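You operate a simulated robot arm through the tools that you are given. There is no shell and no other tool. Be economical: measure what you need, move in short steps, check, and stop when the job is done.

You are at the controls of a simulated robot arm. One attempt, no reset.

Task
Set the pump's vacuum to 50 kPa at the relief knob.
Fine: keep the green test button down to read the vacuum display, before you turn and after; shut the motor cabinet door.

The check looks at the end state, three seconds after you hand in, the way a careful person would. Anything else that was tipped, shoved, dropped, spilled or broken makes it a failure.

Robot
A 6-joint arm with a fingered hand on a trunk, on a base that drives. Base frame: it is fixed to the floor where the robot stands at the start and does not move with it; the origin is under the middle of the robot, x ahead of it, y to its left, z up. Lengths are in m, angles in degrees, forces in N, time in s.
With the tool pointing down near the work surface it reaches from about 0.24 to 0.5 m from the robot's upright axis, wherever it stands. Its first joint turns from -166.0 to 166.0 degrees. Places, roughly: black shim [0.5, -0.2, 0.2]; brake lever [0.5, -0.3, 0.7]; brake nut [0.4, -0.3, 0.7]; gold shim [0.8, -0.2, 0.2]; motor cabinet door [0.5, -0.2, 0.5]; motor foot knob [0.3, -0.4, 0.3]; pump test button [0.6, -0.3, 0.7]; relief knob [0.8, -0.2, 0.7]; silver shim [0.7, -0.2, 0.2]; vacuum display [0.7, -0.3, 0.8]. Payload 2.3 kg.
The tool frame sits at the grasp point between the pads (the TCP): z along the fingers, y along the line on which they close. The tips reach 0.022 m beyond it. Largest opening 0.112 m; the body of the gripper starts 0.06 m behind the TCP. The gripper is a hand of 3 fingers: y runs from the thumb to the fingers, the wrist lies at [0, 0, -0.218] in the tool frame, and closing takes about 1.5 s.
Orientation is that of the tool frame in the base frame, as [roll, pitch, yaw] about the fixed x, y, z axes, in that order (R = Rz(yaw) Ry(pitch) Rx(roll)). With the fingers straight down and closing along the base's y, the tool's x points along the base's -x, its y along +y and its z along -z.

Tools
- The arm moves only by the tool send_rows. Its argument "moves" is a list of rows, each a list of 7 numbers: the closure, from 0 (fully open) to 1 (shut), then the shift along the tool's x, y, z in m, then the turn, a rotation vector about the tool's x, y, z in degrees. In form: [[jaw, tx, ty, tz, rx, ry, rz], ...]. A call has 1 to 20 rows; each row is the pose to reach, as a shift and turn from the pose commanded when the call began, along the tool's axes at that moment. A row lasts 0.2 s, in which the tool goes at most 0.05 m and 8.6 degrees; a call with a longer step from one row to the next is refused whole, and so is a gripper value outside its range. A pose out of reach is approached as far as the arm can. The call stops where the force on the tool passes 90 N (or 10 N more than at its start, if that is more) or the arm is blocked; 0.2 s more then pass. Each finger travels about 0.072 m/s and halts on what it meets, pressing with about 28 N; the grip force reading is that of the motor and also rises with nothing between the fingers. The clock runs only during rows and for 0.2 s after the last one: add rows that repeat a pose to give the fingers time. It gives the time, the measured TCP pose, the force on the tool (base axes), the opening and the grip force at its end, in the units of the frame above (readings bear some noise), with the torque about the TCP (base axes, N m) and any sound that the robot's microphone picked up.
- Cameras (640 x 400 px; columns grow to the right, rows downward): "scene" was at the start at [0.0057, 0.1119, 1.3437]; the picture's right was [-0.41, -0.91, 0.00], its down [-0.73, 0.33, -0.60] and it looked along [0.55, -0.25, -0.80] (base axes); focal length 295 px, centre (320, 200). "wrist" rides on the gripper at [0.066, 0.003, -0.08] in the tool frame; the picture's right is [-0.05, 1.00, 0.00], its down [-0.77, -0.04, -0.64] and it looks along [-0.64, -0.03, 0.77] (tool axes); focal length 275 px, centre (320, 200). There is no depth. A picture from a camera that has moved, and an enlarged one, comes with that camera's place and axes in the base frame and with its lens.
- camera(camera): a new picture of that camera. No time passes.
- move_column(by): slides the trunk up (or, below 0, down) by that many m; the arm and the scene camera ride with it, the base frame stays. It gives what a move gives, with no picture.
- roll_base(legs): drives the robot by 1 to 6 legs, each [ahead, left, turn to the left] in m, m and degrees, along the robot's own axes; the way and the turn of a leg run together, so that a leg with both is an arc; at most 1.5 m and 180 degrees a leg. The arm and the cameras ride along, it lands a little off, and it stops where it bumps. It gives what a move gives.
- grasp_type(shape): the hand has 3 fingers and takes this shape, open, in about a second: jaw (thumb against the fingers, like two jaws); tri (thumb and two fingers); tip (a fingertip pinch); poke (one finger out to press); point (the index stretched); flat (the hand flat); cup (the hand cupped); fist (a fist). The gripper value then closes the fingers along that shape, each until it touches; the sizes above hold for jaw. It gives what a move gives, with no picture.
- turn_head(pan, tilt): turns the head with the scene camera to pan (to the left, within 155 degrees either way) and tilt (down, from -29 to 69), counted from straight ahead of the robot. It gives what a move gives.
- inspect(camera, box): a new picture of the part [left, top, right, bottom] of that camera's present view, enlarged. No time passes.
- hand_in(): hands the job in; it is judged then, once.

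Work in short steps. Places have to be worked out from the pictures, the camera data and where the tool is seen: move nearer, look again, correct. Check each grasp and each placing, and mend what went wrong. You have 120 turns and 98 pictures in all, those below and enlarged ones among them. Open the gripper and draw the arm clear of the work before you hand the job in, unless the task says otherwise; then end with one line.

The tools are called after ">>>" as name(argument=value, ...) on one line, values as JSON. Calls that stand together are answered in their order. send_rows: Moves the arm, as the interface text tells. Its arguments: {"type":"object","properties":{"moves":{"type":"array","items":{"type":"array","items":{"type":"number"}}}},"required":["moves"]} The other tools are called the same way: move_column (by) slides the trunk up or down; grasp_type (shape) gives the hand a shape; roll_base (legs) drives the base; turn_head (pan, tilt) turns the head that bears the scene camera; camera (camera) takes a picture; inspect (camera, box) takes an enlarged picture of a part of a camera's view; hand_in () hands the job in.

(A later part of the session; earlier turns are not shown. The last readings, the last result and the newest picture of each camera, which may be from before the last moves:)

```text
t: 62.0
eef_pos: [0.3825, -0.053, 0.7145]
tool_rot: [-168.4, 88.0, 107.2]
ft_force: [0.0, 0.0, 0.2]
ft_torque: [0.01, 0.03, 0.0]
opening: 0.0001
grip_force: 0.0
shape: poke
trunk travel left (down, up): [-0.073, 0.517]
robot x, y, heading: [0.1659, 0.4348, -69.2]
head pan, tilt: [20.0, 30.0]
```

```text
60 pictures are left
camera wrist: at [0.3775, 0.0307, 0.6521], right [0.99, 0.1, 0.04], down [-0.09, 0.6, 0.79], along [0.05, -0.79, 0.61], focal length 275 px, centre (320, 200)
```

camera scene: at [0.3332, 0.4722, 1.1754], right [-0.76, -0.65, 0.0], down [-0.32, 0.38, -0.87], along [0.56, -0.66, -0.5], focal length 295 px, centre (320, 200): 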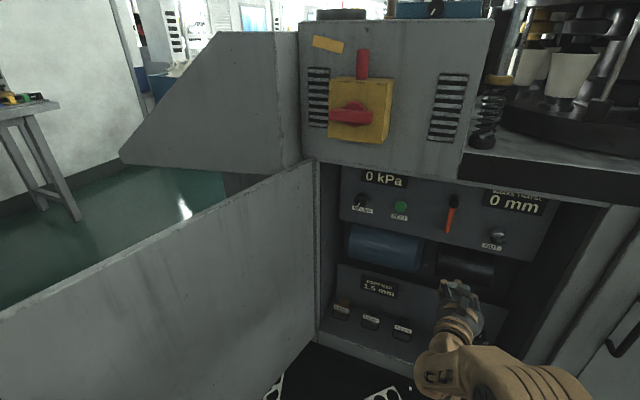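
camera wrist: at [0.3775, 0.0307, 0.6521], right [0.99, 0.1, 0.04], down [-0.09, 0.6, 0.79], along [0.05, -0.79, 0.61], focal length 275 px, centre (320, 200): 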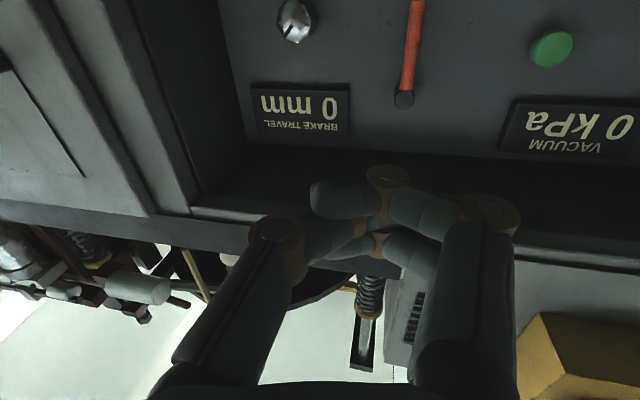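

The wrist view shows the panel (upside down). I set closure 0 in the poke shape to see the extended finger.

>>> send_rows(moves=[[0, 0, 0, 0, 0, 0, 0], [0, 0, 0, 0, 0, 0, 0], [0, 0, 0, 0, 0, 0, 0], [0, 0, 0, 0, 0, 0, 0], [0, 0, 0, 0, 0, 0, 0]])

>>> camera(camera="wrist")

>>> inspect(camera="scene", box=[330, 160, 570, 310])

```text
t: 63.2
eef_pos: [0.3826, -0.0526, 0.7153]
tool_rot: [-168.4, 88.0, 107.2]
ft_force: [0.2, 0.0, -0.3]
ft_torque: [0.01, 0.0, -0.01]
opening: 0.0001
grip_force: 0.2
shape: poke
trunk travel left (down, up): [-0.073, 0.517]
robot x, y, heading: [0.1628, 0.4367, -69.6]
head pan, tilt: [20.0, 30.0]
```

```text
59 pictures are left
camera wrist: at [0.3775, 0.0307, 0.6521], right [0.99, 0.1, 0.04], down [-0.09, 0.6, 0.79], along [0.05, -0.79, 0.61], focal length 275 px, centre (320, 200)
```

wrist: 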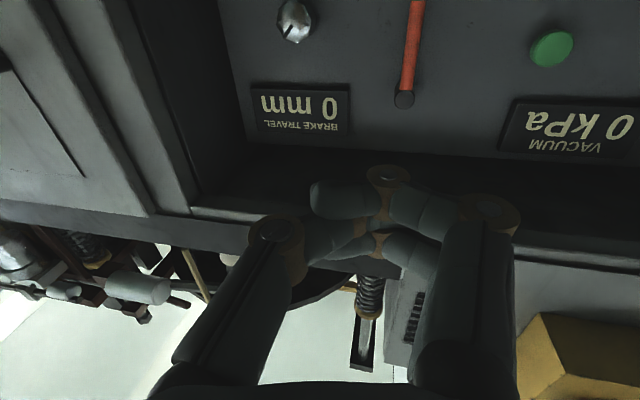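

```text
2.67 times, centred on (450, 235) of scene
camera zoom: at [0.3332, 0.4722, 1.1754], right [-0.76, -0.65, 0.0], down [-0.33, 0.38, -0.87], along [0.56, -0.66, -0.5], focal length 788 px, centre (-27, 107)
```

zoom: 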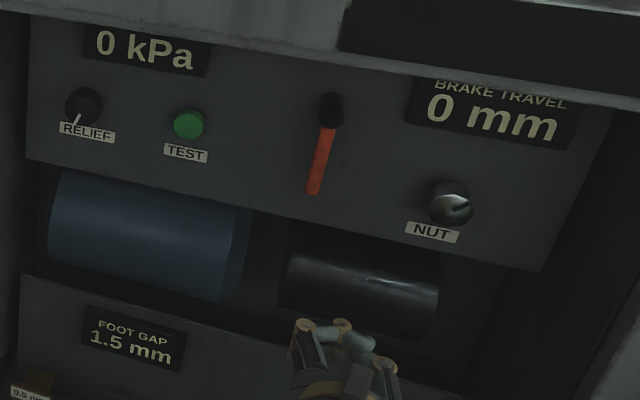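

Poke looks like a bent closed pinch; I try "point" for a clearer fingertip.

>>> grasp_type(shape="point")

>>> camera(camera="wrist")

>>> inspect(camera="scene", box=[330, 160, 570, 310])

```text
t: 64.1
eef_pos: [0.3829, -0.0542, 0.7151]
tool_rot: [-168.4, 88.0, 107.2]
ft_force: [-0.5, -0.6, -0.1]
ft_torque: [0.02, -0.01, 0.0]
opening: 0.0
grip_force: 0.0
shape: point
trunk travel left (down, up): [-0.073, 0.517]
robot x, y, heading: [0.1642, 0.4341, -69.6]
head pan, tilt: [20.0, 30.0]
```

```text
57 pictures are left
camera wrist: at [0.3775, 0.0307, 0.6521], right [0.99, 0.1, 0.04], down [-0.09, 0.6, 0.79], along [0.05, -0.79, 0.61], focal length 275 px, centre (320, 200)
```

wrist: 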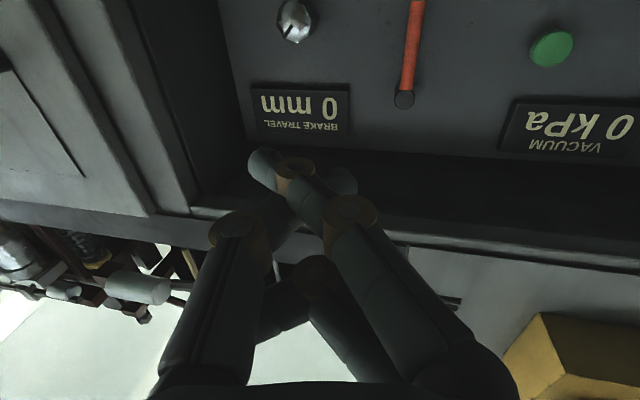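

```text
2.67 times, centred on (450, 235) of scene
camera zoom: at [0.3332, 0.4722, 1.1754], right [-0.76, -0.65, 0.0], down [-0.33, 0.38, -0.87], along [0.56, -0.66, -0.5], focal length 788 px, centre (-27, 107)
```

zoom: 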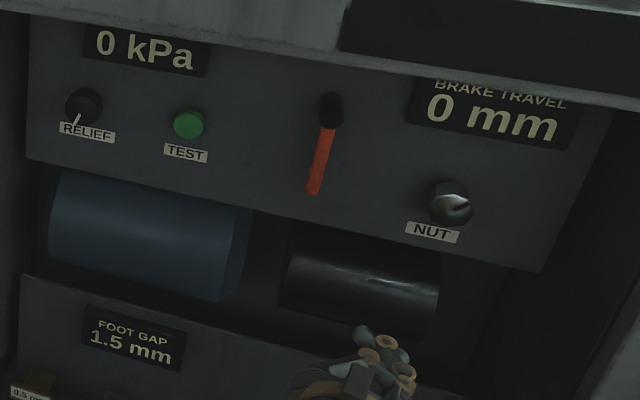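

In "point" the index tip is the foremost point (≈3 cm ahead of the TCP, slightly to −y). I square the hand to the panel and drive to a standoff ~8 cm in front of the button.

>>> send_rows(moves=[[0, 0, 0, 0, -5, 0, 0], [0, 0, 0, 0, -10, 0, 0], [0, 0, 0, 0, -14.5, 0, 0], [0, 0, 0, 0, -14.5, 0, 0]])

>>> roll_base(legs=[[0, 0.194, 0], [0.165, 0, 0]])

>>> camera(camera="wrist")

>>> camera(camera="scene")

```text
t: 65.1
eef_pos: [0.4551, -0.0317, 0.7655]
tool_rot: [178.3, 87.6, 108.0]
ft_force: [-0.2, -1.1, 0.1]
ft_torque: [-0.02, -0.01, -0.01]
opening: 0.0
grip_force: 0.0
shape: point
out of reach, approached as far as the arm can: row 1, 2, 3, 4
trunk travel left (down, up): [-0.073, 0.517]
robot x, y, heading: [0.1614, 0.4352, -69.5]
head pan, tilt: [20.0, 30.0]
```

```text
t: 67.7
eef_pos: [0.6973, -0.117, 0.7671]
tool_rot: [178.3, 87.6, 107.8]
ft_force: [-0.8, 0.9, -0.2]
ft_torque: [-0.02, -0.01, -0.01]
opening: 0.0003
grip_force: 0.0
shape: point
trunk travel left (down, up): [-0.073, 0.517]
robot x, y, heading: [0.4091, 0.3471, -69.2]
head pan, tilt: [20.0, 30.0]
```

```text
55 pictures are left
camera wrist: at [0.6726, -0.0366, 0.7046], right [0.94, 0.33, 0.05], down [-0.24, 0.56, 0.8], along [0.24, -0.76, 0.6], focal length 275 px, centre (320, 200)
```

wrist: 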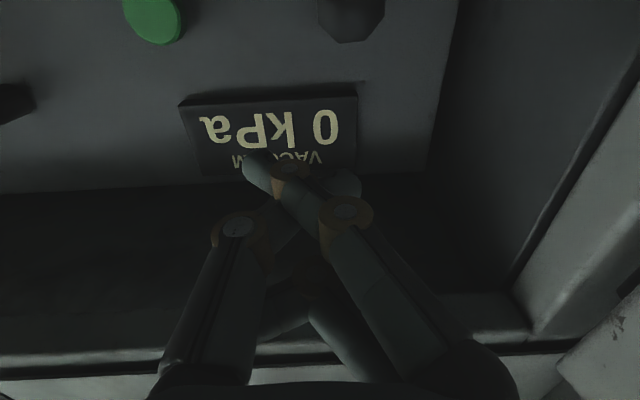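

```text
54 pictures are left
camera scene: at [0.5757, 0.387, 1.1754], right [-0.76, -0.65, 0.0], down [-0.33, 0.38, -0.87], along [0.56, -0.66, -0.5], focal length 295 px, centre (320, 200)
```

scene: 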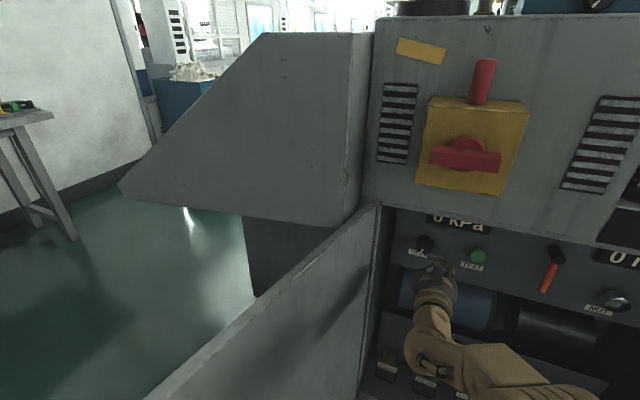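

The arm's wrist limit pushed the hand up 5 cm and sideways; I compensate with the trunk (−0.05) and base (right 7.7 cm), then look.

>>> move_column(by=-0.05)

>>> roll_base(legs=[[0, -0.077, 0], [0.03, 0, 0]])

>>> camera(camera="wrist")

>>> inspect(camera="scene", box=[320, 150, 560, 300])

```text
t: 68.6
eef_pos: [0.6976, -0.1167, 0.7178]
tool_rot: [178.1, 87.6, 107.8]
ft_force: [-0.1, -0.7, 0.4]
ft_torque: [0.01, 0.04, -0.01]
opening: 0.0
grip_force: 0.1
shape: point
trunk travel left (down, up): [-0.023, 0.567]
robot x, y, heading: [0.411, 0.347, -69.6]
head pan, tilt: [20.0, 30.0]
```

```text
t: 70.1
eef_pos: [0.6373, -0.1727, 0.7166]
tool_rot: [178.2, 87.5, 108.0]
ft_force: [-0.1, 0.5, 0.3]
ft_torque: [-0.02, -0.01, 0.0]
opening: 0.0
grip_force: 0.2
shape: point
trunk travel left (down, up): [-0.023, 0.567]
robot x, y, heading: [0.3482, 0.2906, -69.5]
head pan, tilt: [20.0, 30.0]
```

```text
53 pictures are left
camera wrist: at [0.6116, -0.0918, 0.6546], right [0.94, 0.33, 0.05], down [-0.24, 0.56, 0.8], along [0.24, -0.76, 0.6], focal length 275 px, centre (320, 200)
```

wrist: 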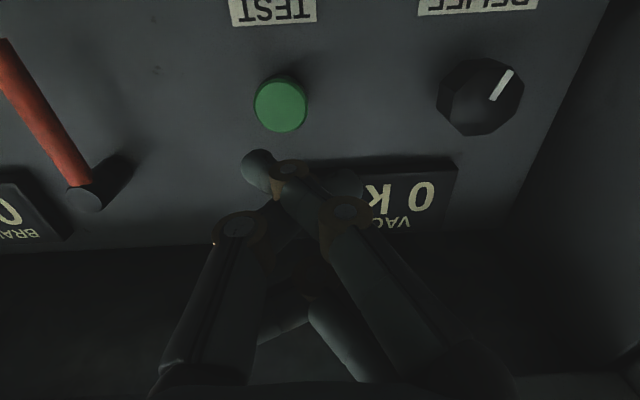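

```text
2.67 times, centred on (440, 225) of scene
camera zoom: at [0.5147, 0.3319, 1.1254], right [-0.76, -0.65, 0.0], down [-0.33, 0.38, -0.87], along [0.56, -0.66, -0.5], focal length 788 px, centre (0, 133)
```

zoom: 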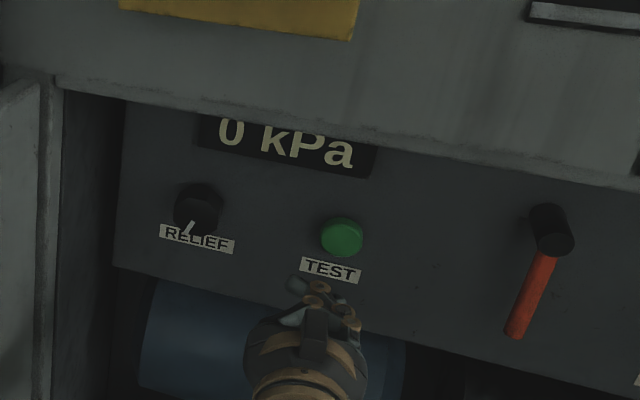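

The button lies right on the fingertip's path (about 5 cm ahead), and the display is readable from both cameras. I drive ahead 4 cm.

>>> roll_base(legs=[[0.04, 0, 0]])

>>> camera(camera="wrist")

```text
t: 71.0
eef_pos: [0.651, -0.209, 0.7167]
tool_rot: [178.3, 87.5, 107.9]
ft_force: [1.4, 0.4, 0.0]
ft_torque: [-0.04, -0.01, -0.03]
opening: 0.0004
grip_force: 0.1
shape: point
trunk travel left (down, up): [-0.023, 0.567]
robot x, y, heading: [0.3606, 0.2542, -69.4]
head pan, tilt: [20.0, 30.0]
```

```text
51 pictures are left
camera wrist: at [0.6257, -0.1291, 0.6546], right [0.94, 0.33, 0.05], down [-0.24, 0.56, 0.8], along [0.24, -0.76, 0.6], focal length 275 px, centre (320, 200)
```

wrist: 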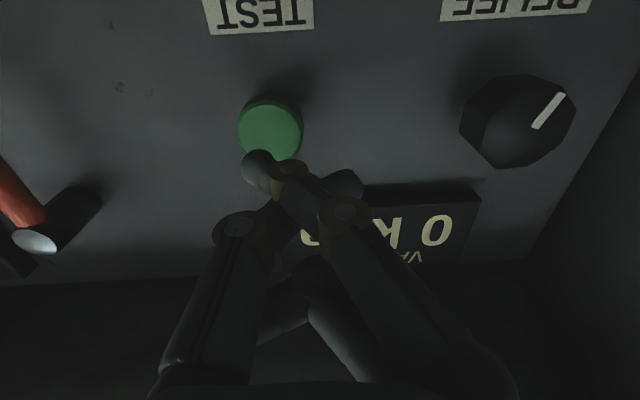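

About 3.5 cm remain by the image scaling. I drive another 3 cm.

>>> roll_base(legs=[[0.028, 0, 0]])

>>> camera(camera="wrist")

```text
t: 71.8
eef_pos: [0.6613, -0.2349, 0.7166]
tool_rot: [178.4, 87.6, 107.9]
ft_force: [-0.5, -0.4, -0.2]
ft_torque: [0.0, 0.02, 0.01]
opening: 0.0
grip_force: 0.1
shape: point
trunk travel left (down, up): [-0.023, 0.567]
robot x, y, heading: [0.3731, 0.2307, -69.7]
head pan, tilt: [20.0, 30.0]
```

```text
50 pictures are left
camera wrist: at [0.6354, -0.1553, 0.6546], right [0.94, 0.33, 0.05], down [-0.24, 0.56, 0.8], along [0.24, -0.76, 0.6], focal length 275 px, centre (320, 200)
```

wrist: 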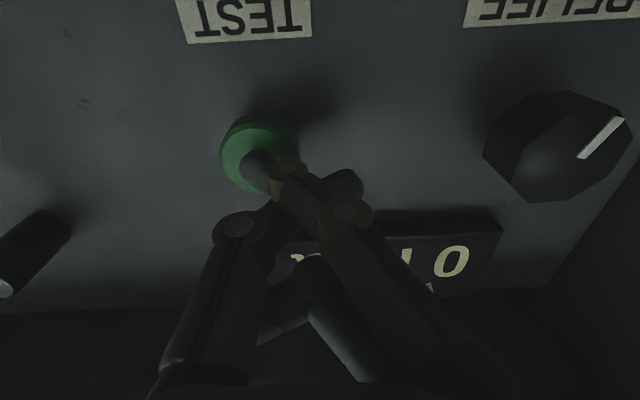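

The tip is over the button; another 1.2 cm ahead should press it.

>>> roll_base(legs=[[0.012, 0, 0]])

>>> camera(camera="scene")

```text
t: 72.5
eef_pos: [0.6655, -0.2471, 0.7176]
tool_rot: [178.9, 87.6, 108.4]
ft_force: [-0.2, 5.8, -1.0]
ft_torque: [0.08, -0.06, -0.09]
opening: 0.0
grip_force: 0.1
shape: point
trunk travel left (down, up): [-0.023, 0.567]
robot x, y, heading: [0.3741, 0.2188, -69.6]
head pan, tilt: [20.0, 30.0]
heard: click
```

```text
49 pictures are left
camera scene: at [0.5429, 0.2576, 1.1254], right [-0.76, -0.65, 0.0], down [-0.33, 0.38, -0.87], along [0.56, -0.66, -0.5], focal length 295 px, centre (320, 200)
```

scene: 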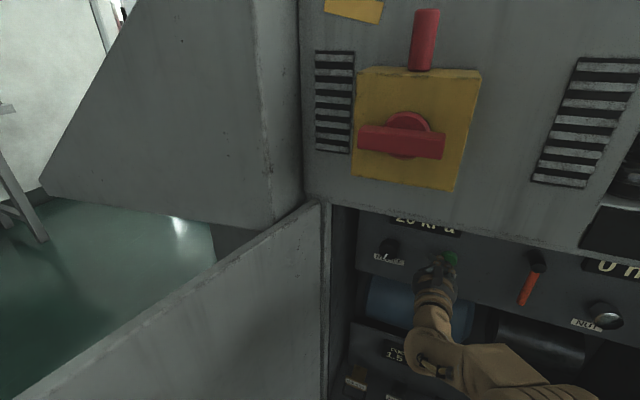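

Click, and the display changed. I enlarge it in both views.

>>> inspect(camera="scene", box=[360, 200, 480, 275])

>>> inspect(camera="wrist", box=[200, 60, 640, 335])

```text
5.33 times, centred on (420, 238) of scene
camera zoom: at [0.5429, 0.2576, 1.1254], right [-0.76, -0.65, 0.0], down [-0.33, 0.38, -0.87], along [0.56, -0.66, -0.5], focal length 1575 px, centre (-213, 0)
```

zoom: 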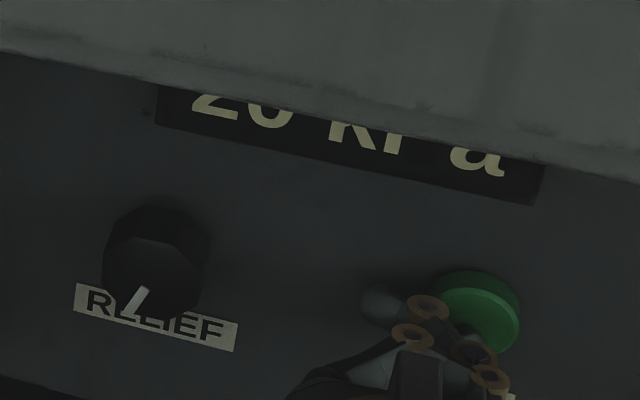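

```text
1.45 times, centred on (420, 198) of wrist
camera zoom: at [0.6397, -0.1662, 0.6546], right [0.94, 0.33, 0.05], down [-0.24, 0.56, 0.8], along [0.24, -0.76, 0.6], focal length 400 px, centre (174, 204)
```

zoom: 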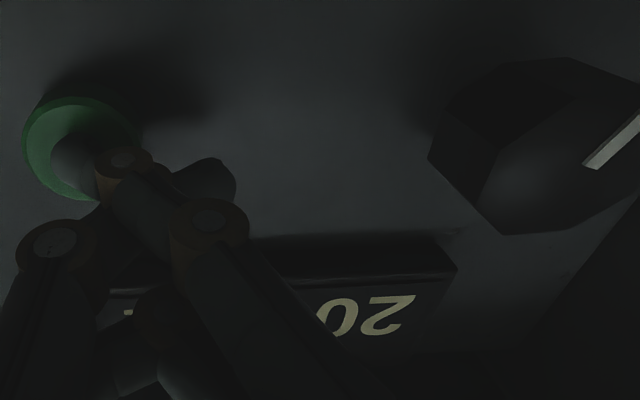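

The vacuum reads 20 kPa with the button held. I back off 10 cm and take the jaw shape for the knob.

>>> roll_base(legs=[[-0.11, 0, 0]])

>>> grasp_type(shape="jaw")

>>> send_rows(moves=[[0.1, 0, 0, 0, 0, 0, 0], [0.1, 0, 0, 0, 0, 0, 0], [0.1, 0, 0, 0, 0, 0, 0]])

```text
t: 73.7
eef_pos: [0.6278, -0.1425, 0.7162]
tool_rot: [178.8, 87.5, 108.4]
ft_force: [-0.3, 0.1, -0.3]
ft_torque: [-0.01, -0.03, 0.03]
opening: 0.0
grip_force: 0.1
shape: point
trunk travel left (down, up): [-0.023, 0.567]
robot x, y, heading: [0.3344, 0.3253, -69.2]
head pan, tilt: [20.0, 30.0]
```

```text
t: 74.6
eef_pos: [0.6267, -0.1432, 0.7173]
tool_rot: [178.8, 87.6, 108.4]
ft_force: [-0.1, 0.2, 0.5]
ft_torque: [0.0, 0.02, 0.0]
opening: 0.08
grip_force: 0.1
shape: jaw
trunk travel left (down, up): [-0.023, 0.567]
robot x, y, heading: [0.3363, 0.3231, -69.5]
head pan, tilt: [20.0, 30.0]
```

```text
t: 75.4
eef_pos: [0.6266, -0.1426, 0.7168]
tool_rot: [178.7, 87.6, 108.5]
ft_force: [-0.4, -0.3, 0.2]
ft_torque: [-0.04, 0.0, 0.02]
opening: 0.0727
grip_force: 0.1
shape: jaw
trunk travel left (down, up): [-0.023, 0.567]
robot x, y, heading: [0.3347, 0.3229, -69.1]
head pan, tilt: [20.0, 30.0]
```

The pose holds. Before going in I test how freely the hand rolls about its axis, with the fingers open.

>>> send_rows(moves=[[0, 0, 0, 0, 0, 0, 8], [0, 0, 0, 0, 0, 0, 16], [0, 0, 0, 0, 0, 0, 24], [0, 0, 0, 0, 0, 0, 32], [0, 0, 0, 0, 0, 0, 40]])

>>> send_rows(moves=[[0, 0, 0, 0, 0, 0, -8], [0, 0, 0, 0, 0, 0, -16], [0, 0, 0, 0, 0, 0, -24], [0, 0, 0, 0, 0, 0, -32], [0, 0, 0, 0, 0, 0, -40]])

>>> camera(camera="wrist")

```text
t: 76.6
eef_pos: [0.6263, -0.1417, 0.7173]
tool_rot: [93.9, 49.6, 22.6]
ft_force: [0.2, 0.1, -0.7]
ft_torque: [-0.03, -0.03, 0.0]
opening: 0.0801
grip_force: 0.0
shape: jaw
trunk travel left (down, up): [-0.023, 0.567]
robot x, y, heading: [0.3336, 0.3218, -69.2]
head pan, tilt: [20.0, 30.0]
```

```text
t: 77.8
eef_pos: [0.6277, -0.1421, 0.7173]
tool_rot: [-177.6, 87.6, 112.1]
ft_force: [0.8, 0.1, 0.5]
ft_torque: [0.0, -0.02, 0.01]
opening: 0.08
grip_force: 0.1
shape: jaw
trunk travel left (down, up): [-0.023, 0.567]
robot x, y, heading: [0.336, 0.3237, -69.0]
head pan, tilt: [20.0, 30.0]
```

```text
46 pictures are left
camera wrist: at [0.6013, -0.0617, 0.6546], right [0.94, 0.34, 0.04], down [-0.24, 0.56, 0.8], along [0.24, -0.76, 0.6], focal length 275 px, centre (320, 200)
```

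wrist: 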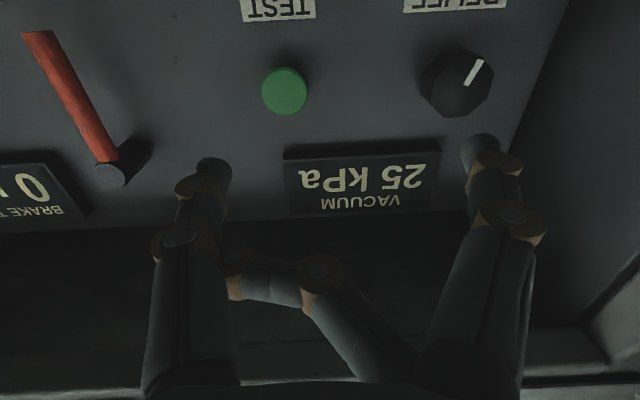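

Roll works freely. The display now holds 25 kPa, so the reading was still settling; I press again and hold for longer for a proper baseline.

>>> grasp_type(shape="point")

>>> roll_base(legs=[[0.111, 0, 0]])

>>> send_rows(moves=[[0, 0, 0, 0, 0, 0, 0], [0, 0, 0, 0, 0, 0, 0], [0, 0, 0, 0, 0, 0, 0], [0, 0, 0, 0, 0, 0, 0], [0, 0, 0, 0, 0, 0, 0], [0, 0, 0, 0, 0, 0, 0], [0, 0, 0, 0, 0, 0, 0], [0, 0, 0, 0, 0, 0, 0], [0, 0, 0, 0, 0, 0, 0], [0, 0, 0, 0, 0, 0, 0]])

>>> camera(camera="wrist")

```text
t: 78.7
eef_pos: [0.6271, -0.1424, 0.7162]
tool_rot: [177.7, 87.5, 107.4]
ft_force: [0.2, 0.2, 0.1]
ft_torque: [0.0, -0.01, -0.01]
opening: 0.0002
grip_force: 0.2
shape: point
trunk travel left (down, up): [-0.023, 0.567]
robot x, y, heading: [0.3325, 0.3207, -69.5]
head pan, tilt: [20.0, 30.0]
```

```text
t: 79.9
eef_pos: [0.6665, -0.2439, 0.718]
tool_rot: [179.4, 87.6, 109.1]
ft_force: [-1.4, 11.7, -2.9]
ft_torque: [0.11, 0.0, -0.19]
opening: 0.0002
grip_force: 0.2
shape: point
trunk travel left (down, up): [-0.023, 0.567]
robot x, y, heading: [0.3761, 0.2199, -69.3]
head pan, tilt: [20.0, 30.0]
heard: click
```

```text
t: 82.1
eef_pos: [0.6668, -0.2445, 0.7175]
tool_rot: [179.3, 87.5, 109.1]
ft_force: [-1.0, 7.0, 0.0]
ft_torque: [0.01, -0.01, -0.11]
opening: 0.0
grip_force: 0.0
shape: point
trunk travel left (down, up): [-0.023, 0.567]
robot x, y, heading: [0.375, 0.2181, -69.4]
head pan, tilt: [20.0, 30.0]
```

```text
45 pictures are left
camera wrist: at [0.641, -0.1645, 0.655], right [0.94, 0.34, 0.05], down [-0.24, 0.56, 0.8], along [0.24, -0.76, 0.6], focal length 275 px, centre (320, 200)
```

wrist: 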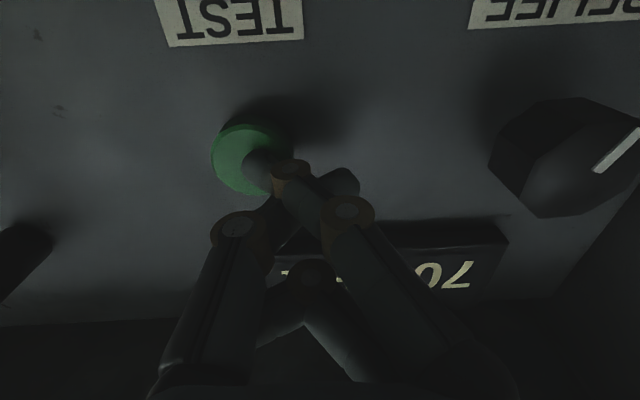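

Now 70 and perhaps still rising; I hold three more seconds and look again.

>>> send_rows(moves=[[0, 0, 0, 0, 0, 0, 0], [0, 0, 0, 0, 0, 0, 0], [0, 0, 0, 0, 0, 0, 0], [0, 0, 0, 0, 0, 0, 0], [0, 0, 0, 0, 0, 0, 0], [0, 0, 0, 0, 0, 0, 0], [0, 0, 0, 0, 0, 0, 0], [0, 0, 0, 0, 0, 0, 0], [0, 0, 0, 0, 0, 0, 0], [0, 0, 0, 0, 0, 0, 0], [0, 0, 0, 0, 0, 0, 0], [0, 0, 0, 0, 0, 0, 0], [0, 0, 0, 0, 0, 0, 0], [0, 0, 0, 0, 0, 0, 0], [0, 0, 0, 0, 0, 0, 0]])

>>> inspect(camera="wrist", box=[240, 100, 640, 350])

>>> inspect(camera="scene", box=[360, 200, 480, 275])

```text
t: 85.3
eef_pos: [0.6671, -0.2443, 0.7168]
tool_rot: [179.2, 87.6, 109.1]
ft_force: [-1.1, 4.7, 0.9]
ft_torque: [0.03, 0.0, -0.1]
opening: 0.0
grip_force: 0.1
shape: point
trunk travel left (down, up): [-0.023, 0.567]
robot x, y, heading: [0.3739, 0.2193, -69.3]
head pan, tilt: [20.0, 30.0]
```

```text
1.60 times, centred on (440, 225) of wrist
camera zoom: at [0.641, -0.1646, 0.6549], right [0.94, 0.34, 0.05], down [-0.24, 0.55, 0.8], along [0.24, -0.76, 0.6], focal length 440 px, centre (128, 160)
```

zoom: 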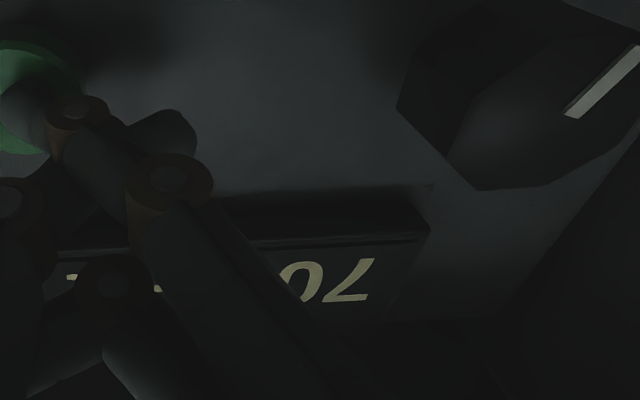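

```text
5.33 times, centred on (420, 238) of scene
camera zoom: at [0.5428, 0.2588, 1.1254], right [-0.76, -0.65, 0.0], down [-0.33, 0.38, -0.87], along [0.57, -0.66, -0.5], focal length 1575 px, centre (-213, 0)
```

zoom: 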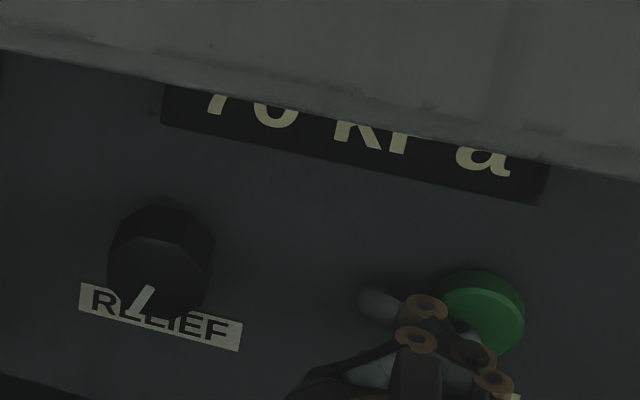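

The settled baseline is 70 kPa; target 50. I back off and reopen the hand in jaw shape.

>>> roll_base(legs=[[-0.13, 0, 0]])

>>> grasp_type(shape="jaw")

>>> send_rows(moves=[[0, 0, 0, 0, 0, 0, 0], [0, 0, 0, 0, 0, 0, 0], [0, 0, 0, 0, 0, 0, 0], [0, 0, 0, 0, 0, 0, 0], [0, 0, 0, 0, 0, 0, 0], [0, 0, 0, 0, 0, 0, 0], [0, 0, 0, 0, 0, 0, 0], [0, 0, 0, 0, 0, 0, 0]])

>>> camera(camera="wrist")

```text
t: 86.6
eef_pos: [0.6206, -0.1219, 0.7162]
tool_rot: [179.1, 87.5, 108.7]
ft_force: [0.7, -0.1, 0.1]
ft_torque: [-0.01, -0.01, 0.0]
opening: 0.0001
grip_force: 0.0
shape: point
trunk travel left (down, up): [-0.023, 0.567]
robot x, y, heading: [0.3287, 0.3398, -69.4]
head pan, tilt: [20.0, 30.0]
```

```text
t: 87.5
eef_pos: [0.6204, -0.1229, 0.7168]
tool_rot: [179.1, 87.5, 108.9]
ft_force: [-0.5, 1.1, -0.2]
ft_torque: [-0.01, -0.04, 0.02]
opening: 0.0799
grip_force: 0.0
shape: jaw
trunk travel left (down, up): [-0.023, 0.567]
robot x, y, heading: [0.3319, 0.3428, -69.3]
head pan, tilt: [20.0, 30.0]
```

```text
t: 89.3
eef_pos: [0.6195, -0.1223, 0.7166]
tool_rot: [179.0, 87.4, 108.8]
ft_force: [0.0, 0.2, 0.1]
ft_torque: [-0.01, 0.0, -0.01]
opening: 0.08
grip_force: 0.2
shape: jaw
trunk travel left (down, up): [-0.023, 0.567]
robot x, y, heading: [0.3259, 0.3453, -69.1]
head pan, tilt: [20.0, 30.0]
```

```text
42 pictures are left
camera wrist: at [0.5943, -0.0422, 0.6545], right [0.94, 0.34, 0.05], down [-0.24, 0.55, 0.8], along [0.24, -0.76, 0.6], focal length 275 px, centre (320, 200)
```

wrist: 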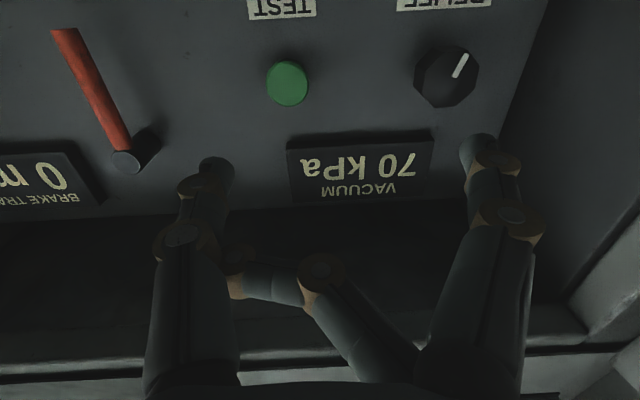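

A curled finger is caught behind the thumb. I free it by going through the flat shape.

>>> grasp_type(shape="flat")

>>> grasp_type(shape="jaw")

>>> camera(camera="wrist")

```text
t: 90.2
eef_pos: [0.6187, -0.1217, 0.7174]
tool_rot: [179.0, 87.5, 108.9]
ft_force: [-0.2, 0.4, 0.3]
ft_torque: [-0.03, 0.03, 0.02]
opening: 0.0
grip_force: 0.0
shape: flat
trunk travel left (down, up): [-0.023, 0.567]
robot x, y, heading: [0.3272, 0.3417, -69.4]
head pan, tilt: [20.0, 30.0]
```

```text
t: 91.1
eef_pos: [0.62, -0.1227, 0.7169]
tool_rot: [179.1, 87.4, 108.8]
ft_force: [0.8, 0.3, 0.2]
ft_torque: [0.03, 0.01, 0.0]
opening: 0.1121
grip_force: 0.0
shape: jaw
trunk travel left (down, up): [-0.023, 0.567]
robot x, y, heading: [0.3274, 0.3413, -69.3]
head pan, tilt: [20.0, 30.0]
```

```text
41 pictures are left
camera wrist: at [0.5943, -0.0422, 0.6546], right [0.94, 0.34, 0.05], down [-0.24, 0.55, 0.8], along [0.24, -0.76, 0.6], focal length 275 px, centre (320, 200)
```

wrist: 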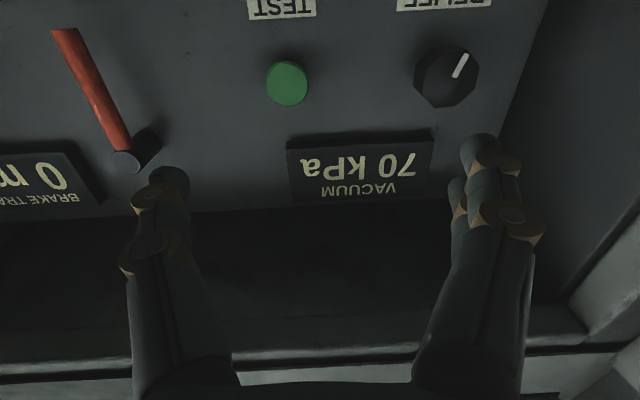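

The hand is properly open. The knob is about 10 cm to the left and 15 cm ahead; I drive left then ahead part-way.

>>> roll_base(legs=[[0, 0.1, 0], [0.08, 0, 0]])

>>> camera(camera="wrist")

>>> camera(camera="scene")

```text
t: 92.9
eef_pos: [0.7425, -0.1617, 0.7165]
tool_rot: [179.1, 87.5, 108.9]
ft_force: [0.1, 0.6, -0.9]
ft_torque: [0.03, -0.01, 0.01]
opening: 0.1119
grip_force: 0.1
shape: jaw
trunk travel left (down, up): [-0.023, 0.567]
robot x, y, heading: [0.4483, 0.303, -69.3]
head pan, tilt: [20.0, 30.0]
```

```text
40 pictures are left
camera wrist: at [0.7173, -0.0804, 0.6546], right [0.94, 0.34, 0.05], down [-0.24, 0.55, 0.8], along [0.24, -0.76, 0.6], focal length 275 px, centre (320, 200)
```

wrist: 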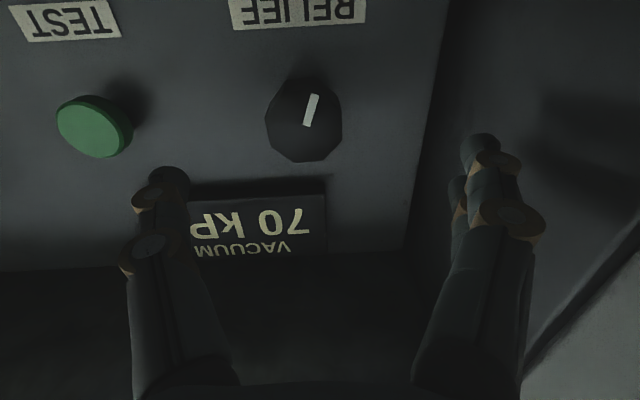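

```text
39 pictures are left
camera scene: at [0.6188, 0.3427, 1.1254], right [-0.76, -0.65, 0.0], down [-0.33, 0.38, -0.87], along [0.57, -0.66, -0.5], focal length 295 px, centre (320, 200)
```

scene: 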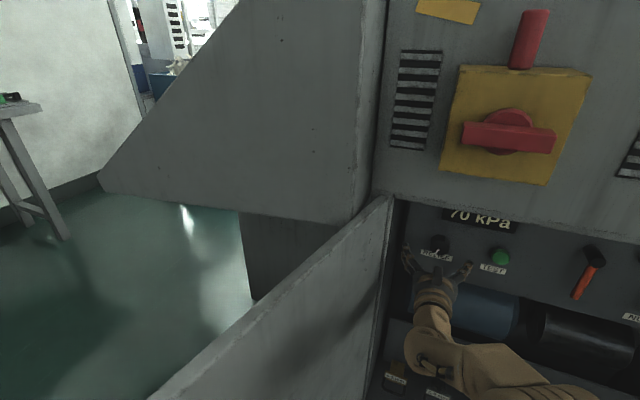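

The knob is ~5–7 cm ahead, slightly below and ~7 mm to the right of the hand axis. I narrow the opening (clear of the side wall), lower 6 mm, and move in.

>>> send_rows(moves=[[0.25, 0, 0, 0, 0, 0, 0], [0.25, 0, 0, 0, 0, 0, 0], [0.25, 0, 0, 0, 0, 0, 0]])

>>> move_column(by=-0.006)

>>> roll_base(legs=[[0.04, -0.007, 0]])

>>> camera(camera="wrist")

```text
t: 93.7
eef_pos: [0.742, -0.1611, 0.7168]
tool_rot: [179.1, 87.5, 109.0]
ft_force: [1.0, -1.3, 0.0]
ft_torque: [-0.01, -0.01, 0.0]
opening: 0.0843
grip_force: 0.1
shape: jaw
trunk travel left (down, up): [-0.023, 0.567]
robot x, y, heading: [0.448, 0.3055, -69.2]
head pan, tilt: [20.0, 30.0]
```

```text
t: 94.3
eef_pos: [0.7421, -0.1599, 0.7106]
tool_rot: [179.0, 87.5, 108.8]
ft_force: [0.6, 0.2, -0.1]
ft_torque: [-0.02, -0.04, -0.01]
opening: 0.0844
grip_force: 0.1
shape: jaw
trunk travel left (down, up): [-0.017, 0.573]
robot x, y, heading: [0.4534, 0.3039, -69.4]
head pan, tilt: [20.0, 30.0]
```

```text
t: 95.2
eef_pos: [0.7501, -0.2015, 0.7106]
tool_rot: [179.2, 87.6, 109.0]
ft_force: [0.2, -0.4, -0.4]
ft_torque: [-0.05, -0.02, -0.01]
opening: 0.0845
grip_force: 0.1
shape: jaw
trunk travel left (down, up): [-0.017, 0.573]
robot x, y, heading: [0.457, 0.2626, -69.1]
head pan, tilt: [20.0, 30.0]
```

```text
38 pictures are left
camera wrist: at [0.725, -0.1206, 0.6486], right [0.94, 0.34, 0.05], down [-0.24, 0.55, 0.8], along [0.24, -0.76, 0.6], focal length 275 px, centre (320, 200)
```

wrist: 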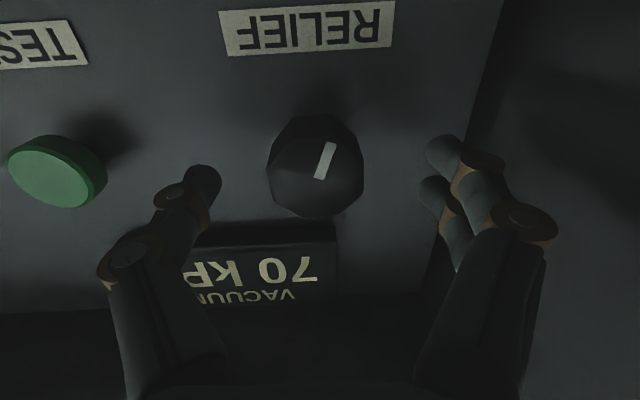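

The knob is centred laterally and ~3 cm ahead, perhaps a few mm above. I raise 4 mm and go 2.2 cm ahead.

>>> move_column(by=0.004)

>>> roll_base(legs=[[0.022, 0, 0]])

>>> camera(camera="wrist")

>>> inspect(camera="scene", box=[360, 200, 520, 300])

```text
t: 95.7
eef_pos: [0.7496, -0.2015, 0.7146]
tool_rot: [179.4, 87.5, 109.1]
ft_force: [0.2, -0.8, -0.1]
ft_torque: [-0.02, -0.04, 0.01]
opening: 0.0841
grip_force: 0.2
shape: jaw
trunk travel left (down, up): [-0.021, 0.569]
robot x, y, heading: [0.4601, 0.2582, -69.3]
head pan, tilt: [20.0, 30.0]
```

```text
t: 96.5
eef_pos: [0.758, -0.222, 0.715]
tool_rot: [179.3, 87.6, 109.1]
ft_force: [0.0, 0.4, -0.7]
ft_torque: [0.01, -0.01, 0.03]
opening: 0.0842
grip_force: 0.1
shape: jaw
trunk travel left (down, up): [-0.021, 0.569]
robot x, y, heading: [0.4647, 0.2381, -69.3]
head pan, tilt: [20.0, 30.0]
```

```text
37 pictures are left
camera wrist: at [0.7327, -0.1414, 0.6526], right [0.94, 0.34, 0.05], down [-0.24, 0.55, 0.8], along [0.24, -0.76, 0.6], focal length 275 px, centre (320, 200)
```

wrist: 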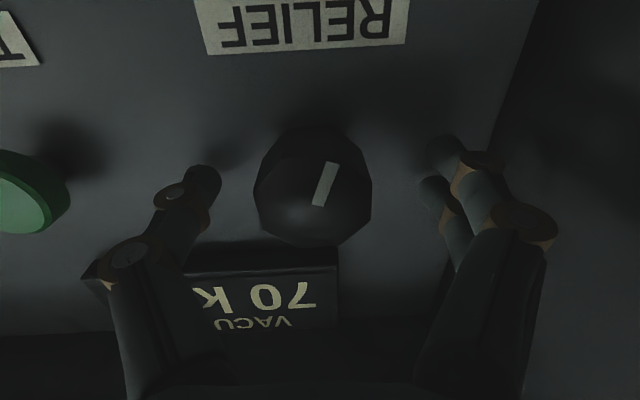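

```text
4.00 times, centred on (440, 250) of scene
camera zoom: at [0.6344, 0.2818, 1.1234], right [-0.76, -0.65, 0.0], down [-0.33, 0.38, -0.87], along [0.57, -0.66, -0.5], focal length 1182 px, centre (-160, 0)
```

zoom: 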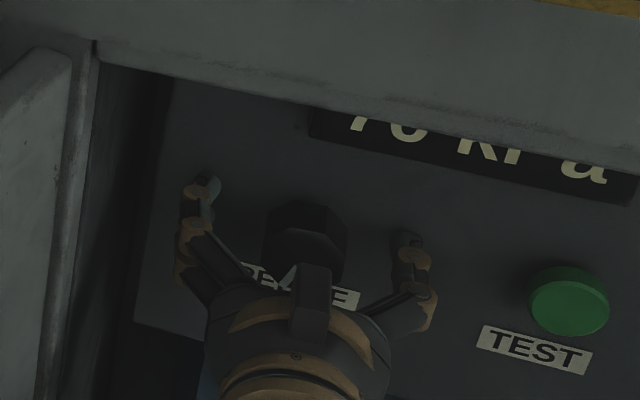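

The knob face is right at the TCP, between the fingers. I close on it.

>>> send_rows(moves=[[0.35, 0, 0, 0, 0, 0, 0], [0.45, 0, 0, 0, 0, 0, 0], [0.55, 0, 0, 0, 0, 0, 0], [0.65, 0, 0, 0, 0, 0, 0], [0.65, 0, 0, 0, 0, 0, 0], [0.65, 0, 0, 0, 0, 0, 0]])

>>> camera(camera="wrist")

```text
t: 97.9
eef_pos: [0.7573, -0.2224, 0.7144]
tool_rot: [179.0, 87.4, 108.8]
ft_force: [-0.8, -0.3, 0.3]
ft_torque: [-0.01, 0.04, 0.0]
opening: 0.0404
grip_force: 0.0
shape: jaw
trunk travel left (down, up): [-0.021, 0.569]
robot x, y, heading: [0.4633, 0.2439, -69.4]
head pan, tilt: [20.0, 30.0]
```

```text
35 pictures are left
camera wrist: at [0.7326, -0.1415, 0.6526], right [0.94, 0.34, 0.05], down [-0.24, 0.55, 0.8], along [0.24, -0.76, 0.6], focal length 275 px, centre (320, 200)
```

wrist: 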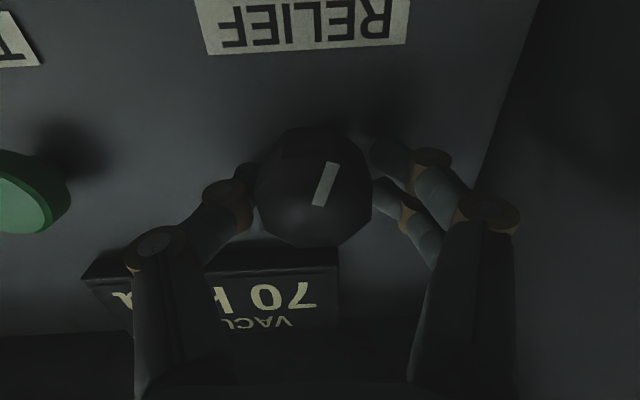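

The fingers are almost touching; I close fully on the knob, then turn a trial 24° clockwise.

>>> send_rows(moves=[[0.8, 0, 0, 0, 0, 0, 0], [1, 0, 0, 0, 0, 0, 0], [1, 0, 0, 0, 0, 0, 0], [1, 0, 0, 0, 0, 0, 0]])

>>> send_rows(moves=[[1, 0, 0, 0, 0, 0, 6], [1, 0, 0, 0, 0, 0, 12], [1, 0, 0, 0, 0, 0, 18], [1, 0, 0, 0, 0, 0, 24], [1, 0, 0, 0, 0, 0, 24]])

>>> camera(camera="wrist")

```text
t: 98.9
eef_pos: [0.7601, -0.2223, 0.7139]
tool_rot: [178.3, 87.4, 108.1]
ft_force: [4.3, -12.4, 6.6]
ft_torque: [-0.06, 0.0, -0.05]
opening: 0.0307
grip_force: 28.7
shape: jaw
trunk travel left (down, up): [-0.021, 0.569]
robot x, y, heading: [0.4678, 0.243, -69.2]
head pan, tilt: [20.0, 30.0]
```

```text
t: 100.1
eef_pos: [0.7564, -0.2239, 0.7146]
tool_rot: [96.0, 65.6, 25.1]
ft_force: [-3.2, -20.8, 11.8]
ft_torque: [-0.21, -0.01, -0.01]
opening: 0.0307
grip_force: 28.1
shape: jaw
trunk travel left (down, up): [-0.021, 0.569]
robot x, y, heading: [0.4705, 0.2429, -69.3]
head pan, tilt: [20.0, 30.0]
```

```text
34 pictures are left
camera wrist: at [0.757, -0.1338, 0.6598], right [0.85, 0.28, 0.45], down [-0.53, 0.45, 0.71], along [0.0, -0.85, 0.53], focal length 275 px, centre (320, 200)
```

wrist: 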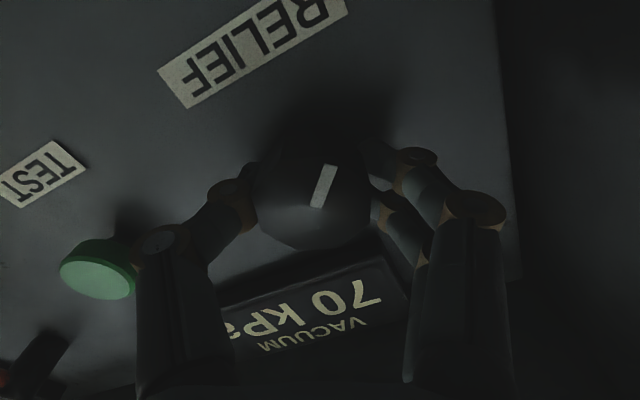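

The knob turned with the hand (24°). I release, back out, level the hand, and line up for the button again.

>>> send_rows(moves=[[0.7, 0, 0, 0, 0, 0, 0], [0.4, 0, 0, 0, 0, 0, 0], [0.25, 0, 0, 0, 0, 0, 0], [0.25, 0, 0, 0, 0, 0, 0], [0.25, 0, 0, 0, 0, 0, 0]])

>>> roll_base(legs=[[-0.1, 0, 0], [0, -0.095, 0]])

>>> send_rows(moves=[[0.2, 0, 0, 0, 0, 0, -8], [0.1, 0, 0, 0, 0, 0, -16], [0, 0, 0, 0, 0, 0, -24]])

>>> grasp_type(shape="point")

>>> roll_base(legs=[[0.06, 0, 0]])

>>> camera(camera="wrist")

```text
t: 101.3
eef_pos: [0.7587, -0.2209, 0.7153]
tool_rot: [95.9, 65.9, 25.3]
ft_force: [0.6, -0.8, -0.3]
ft_torque: [-0.02, -0.02, -0.05]
opening: 0.0839
grip_force: 0.1
shape: jaw
trunk travel left (down, up): [-0.021, 0.569]
robot x, y, heading: [0.4653, 0.2435, -69.3]
head pan, tilt: [20.0, 30.0]
```

```text
t: 103.2
eef_pos: [0.6364, -0.1636, 0.7155]
tool_rot: [96.0, 65.8, 25.3]
ft_force: [-0.1, -0.7, -0.3]
ft_torque: [0.01, 0.01, -0.02]
opening: 0.0837
grip_force: 0.1
shape: jaw
trunk travel left (down, up): [-0.021, 0.569]
robot x, y, heading: [0.3452, 0.2973, -69.2]
head pan, tilt: [20.0, 30.0]
```

```text
t: 104.0
eef_pos: [0.6366, -0.1649, 0.7143]
tool_rot: [-177.3, 87.5, 112.4]
ft_force: [-0.4, 0.2, 0.4]
ft_torque: [0.02, 0.01, -0.03]
opening: 0.1121
grip_force: 0.1
shape: jaw
trunk travel left (down, up): [-0.021, 0.569]
robot x, y, heading: [0.3438, 0.3009, -69.3]
head pan, tilt: [20.0, 30.0]
```

```text
t: 104.9
eef_pos: [0.6354, -0.1635, 0.715]
tool_rot: [178.3, 87.5, 108.1]
ft_force: [0.3, 1.2, 0.2]
ft_torque: [-0.01, -0.03, -0.04]
opening: 0.0001
grip_force: 0.1
shape: point
trunk travel left (down, up): [-0.021, 0.569]
robot x, y, heading: [0.346, 0.2988, -69.7]
head pan, tilt: [20.0, 30.0]
```

```text
t: 105.8
eef_pos: [0.6564, -0.2199, 0.7145]
tool_rot: [179.5, 87.5, 109.2]
ft_force: [-0.1, 0.1, -0.2]
ft_torque: [0.03, 0.0, 0.0]
opening: 0.0003
grip_force: 0.0
shape: point
trunk travel left (down, up): [-0.021, 0.569]
robot x, y, heading: [0.3636, 0.2476, -69.2]
head pan, tilt: [20.0, 30.0]
```

```text
33 pictures are left
camera wrist: at [0.6315, -0.1407, 0.6522], right [0.94, 0.34, 0.05], down [-0.24, 0.55, 0.8], along [0.24, -0.76, 0.6], focal length 275 px, centre (320, 200)
```

wrist: 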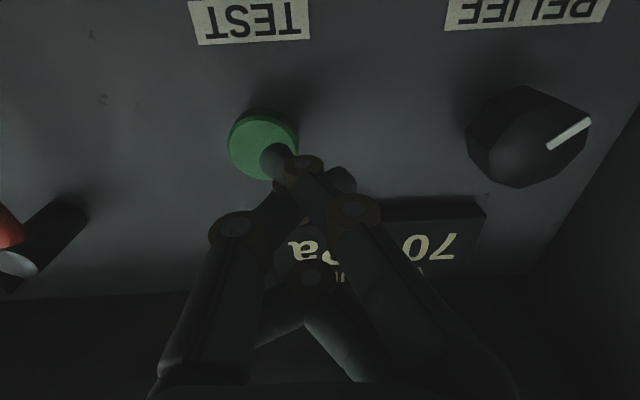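

The tip would land a bit right of the button's centre; I shift 8 mm right, press, and hold.

>>> roll_base(legs=[[0, -0.009, 0], [0.029, 0, 0]])

>>> send_rows(moves=[[0, 0, 0, 0, 0, 0, 0], [0, 0, 0, 0, 0, 0, 0], [0, 0, 0, 0, 0, 0, 0], [0, 0, 0, 0, 0, 0, 0], [0, 0, 0, 0, 0, 0, 0], [0, 0, 0, 0, 0, 0, 0], [0, 0, 0, 0, 0, 0, 0], [0, 0, 0, 0, 0, 0, 0], [0, 0, 0, 0, 0, 0, 0], [0, 0, 0, 0, 0, 0, 0], [0, 0, 0, 0, 0, 0, 0], [0, 0, 0, 0, 0, 0, 0], [0, 0, 0, 0, 0, 0, 0], [0, 0, 0, 0, 0, 0, 0], [0, 0, 0, 0, 0, 0, 0], [0, 0, 0, 0, 0, 0, 0], [0, 0, 0, 0, 0, 0, 0], [0, 0, 0, 0, 0, 0, 0]])

>>> camera(camera="wrist")

```text
t: 107.0
eef_pos: [0.6577, -0.2503, 0.7146]
tool_rot: [-179.0, 87.6, 110.8]
ft_force: [-0.5, 15.9, -2.0]
ft_torque: [0.13, -0.05, -0.37]
opening: 0.0001
grip_force: 0.1
shape: point
trunk travel left (down, up): [-0.021, 0.569]
robot x, y, heading: [0.3703, 0.2158, -69.4]
head pan, tilt: [20.0, 30.0]
heard: click
```

```text
t: 110.8
eef_pos: [0.6597, -0.2504, 0.715]
tool_rot: [-179.3, 87.4, 110.3]
ft_force: [-0.4, 9.8, 1.0]
ft_torque: [0.08, 0.07, -0.2]
opening: 0.0002
grip_force: 0.0
shape: point
trunk travel left (down, up): [-0.021, 0.569]
robot x, y, heading: [0.3697, 0.2115, -69.3]
head pan, tilt: [20.0, 30.0]
```

```text
32 pictures are left
camera wrist: at [0.6331, -0.1703, 0.6526], right [0.94, 0.34, 0.05], down [-0.24, 0.56, 0.8], along [0.24, -0.76, 0.6], focal length 275 px, centre (320, 200)
```

wrist: 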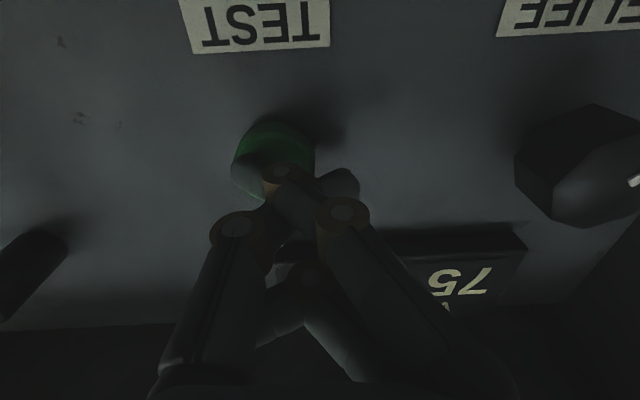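

75 kPa: clockwise raises it, ~5 kPa for 24°. I need roughly −120° (counter-clockwise). I back out and return to the knob, hand pre-rolled +24°.

>>> roll_base(legs=[[-0.11, 0, 0], [0, 0.1, 0]])

>>> grasp_type(shape="flat")

>>> grasp_type(shape="jaw")

>>> send_rows(moves=[[0.25, 0, 0, 0, 0, 0, 8], [0.25, 0, 0, 0, 0, 0, 16], [0.25, 0, 0, 0, 0, 0, 24], [0.25, 0, 0, 0, 0, 0, 24]])

>>> roll_base(legs=[[0.085, 0, 0]])

>>> camera(camera="wrist")

```text
t: 112.7
eef_pos: [0.7127, -0.1141, 0.7141]
tool_rot: [179.9, 87.5, 109.6]
ft_force: [-0.3, -0.9, -0.4]
ft_torque: [0.0, -0.02, 0.03]
opening: 0.0
grip_force: 0.1
shape: point
trunk travel left (down, up): [-0.021, 0.569]
robot x, y, heading: [0.4216, 0.3509, -69.3]
head pan, tilt: [20.0, 30.0]
```

```text
t: 113.6
eef_pos: [0.7115, -0.1138, 0.7139]
tool_rot: [-179.8, 87.6, 110.0]
ft_force: [-0.6, 0.1, 1.0]
ft_torque: [-0.02, -0.01, -0.01]
opening: 0.1061
grip_force: 0.0
shape: flat
trunk travel left (down, up): [-0.021, 0.569]
robot x, y, heading: [0.4211, 0.3522, -69.5]
head pan, tilt: [20.0, 30.0]
```

```text
t: 114.5
eef_pos: [0.7134, -0.114, 0.7128]
tool_rot: [-179.8, 87.5, 109.9]
ft_force: [0.3, -0.1, 0.4]
ft_torque: [-0.03, 0.02, 0.01]
opening: 0.112
grip_force: 0.1
shape: jaw
trunk travel left (down, up): [-0.021, 0.569]
robot x, y, heading: [0.4223, 0.3501, -69.3]
head pan, tilt: [20.0, 30.0]
```

```text
t: 115.5
eef_pos: [0.712, -0.1135, 0.7129]
tool_rot: [96.0, 65.8, 25.3]
ft_force: [-0.1, 1.0, 0.7]
ft_torque: [0.02, 0.01, 0.01]
opening: 0.0843
grip_force: 0.1
shape: jaw
trunk travel left (down, up): [-0.021, 0.569]
robot x, y, heading: [0.4251, 0.3535, -69.5]
head pan, tilt: [20.0, 30.0]
```

```text
t: 116.6
eef_pos: [0.7439, -0.1935, 0.7134]
tool_rot: [96.0, 66.0, 25.3]
ft_force: [0.1, 0.7, 0.7]
ft_torque: [0.0, 0.01, 0.02]
opening: 0.0841
grip_force: 0.1
shape: jaw
trunk travel left (down, up): [-0.021, 0.569]
robot x, y, heading: [0.4496, 0.2757, -69.3]
head pan, tilt: [20.0, 30.0]
```

```text
31 pictures are left
camera wrist: at [0.7427, -0.104, 0.6586], right [0.85, 0.28, 0.45], down [-0.53, 0.45, 0.72], along [0.0, -0.85, 0.53], focal length 275 px, centre (320, 200)
```

wrist: 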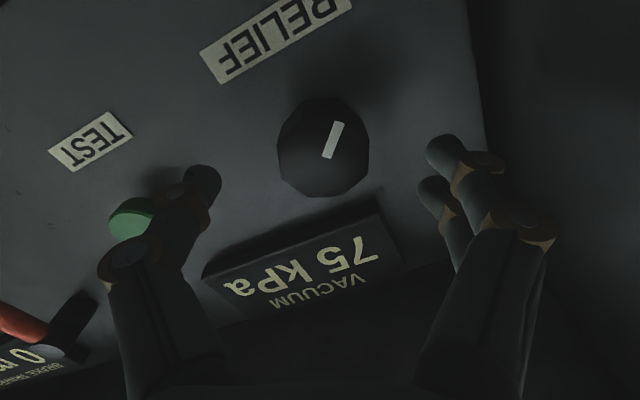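

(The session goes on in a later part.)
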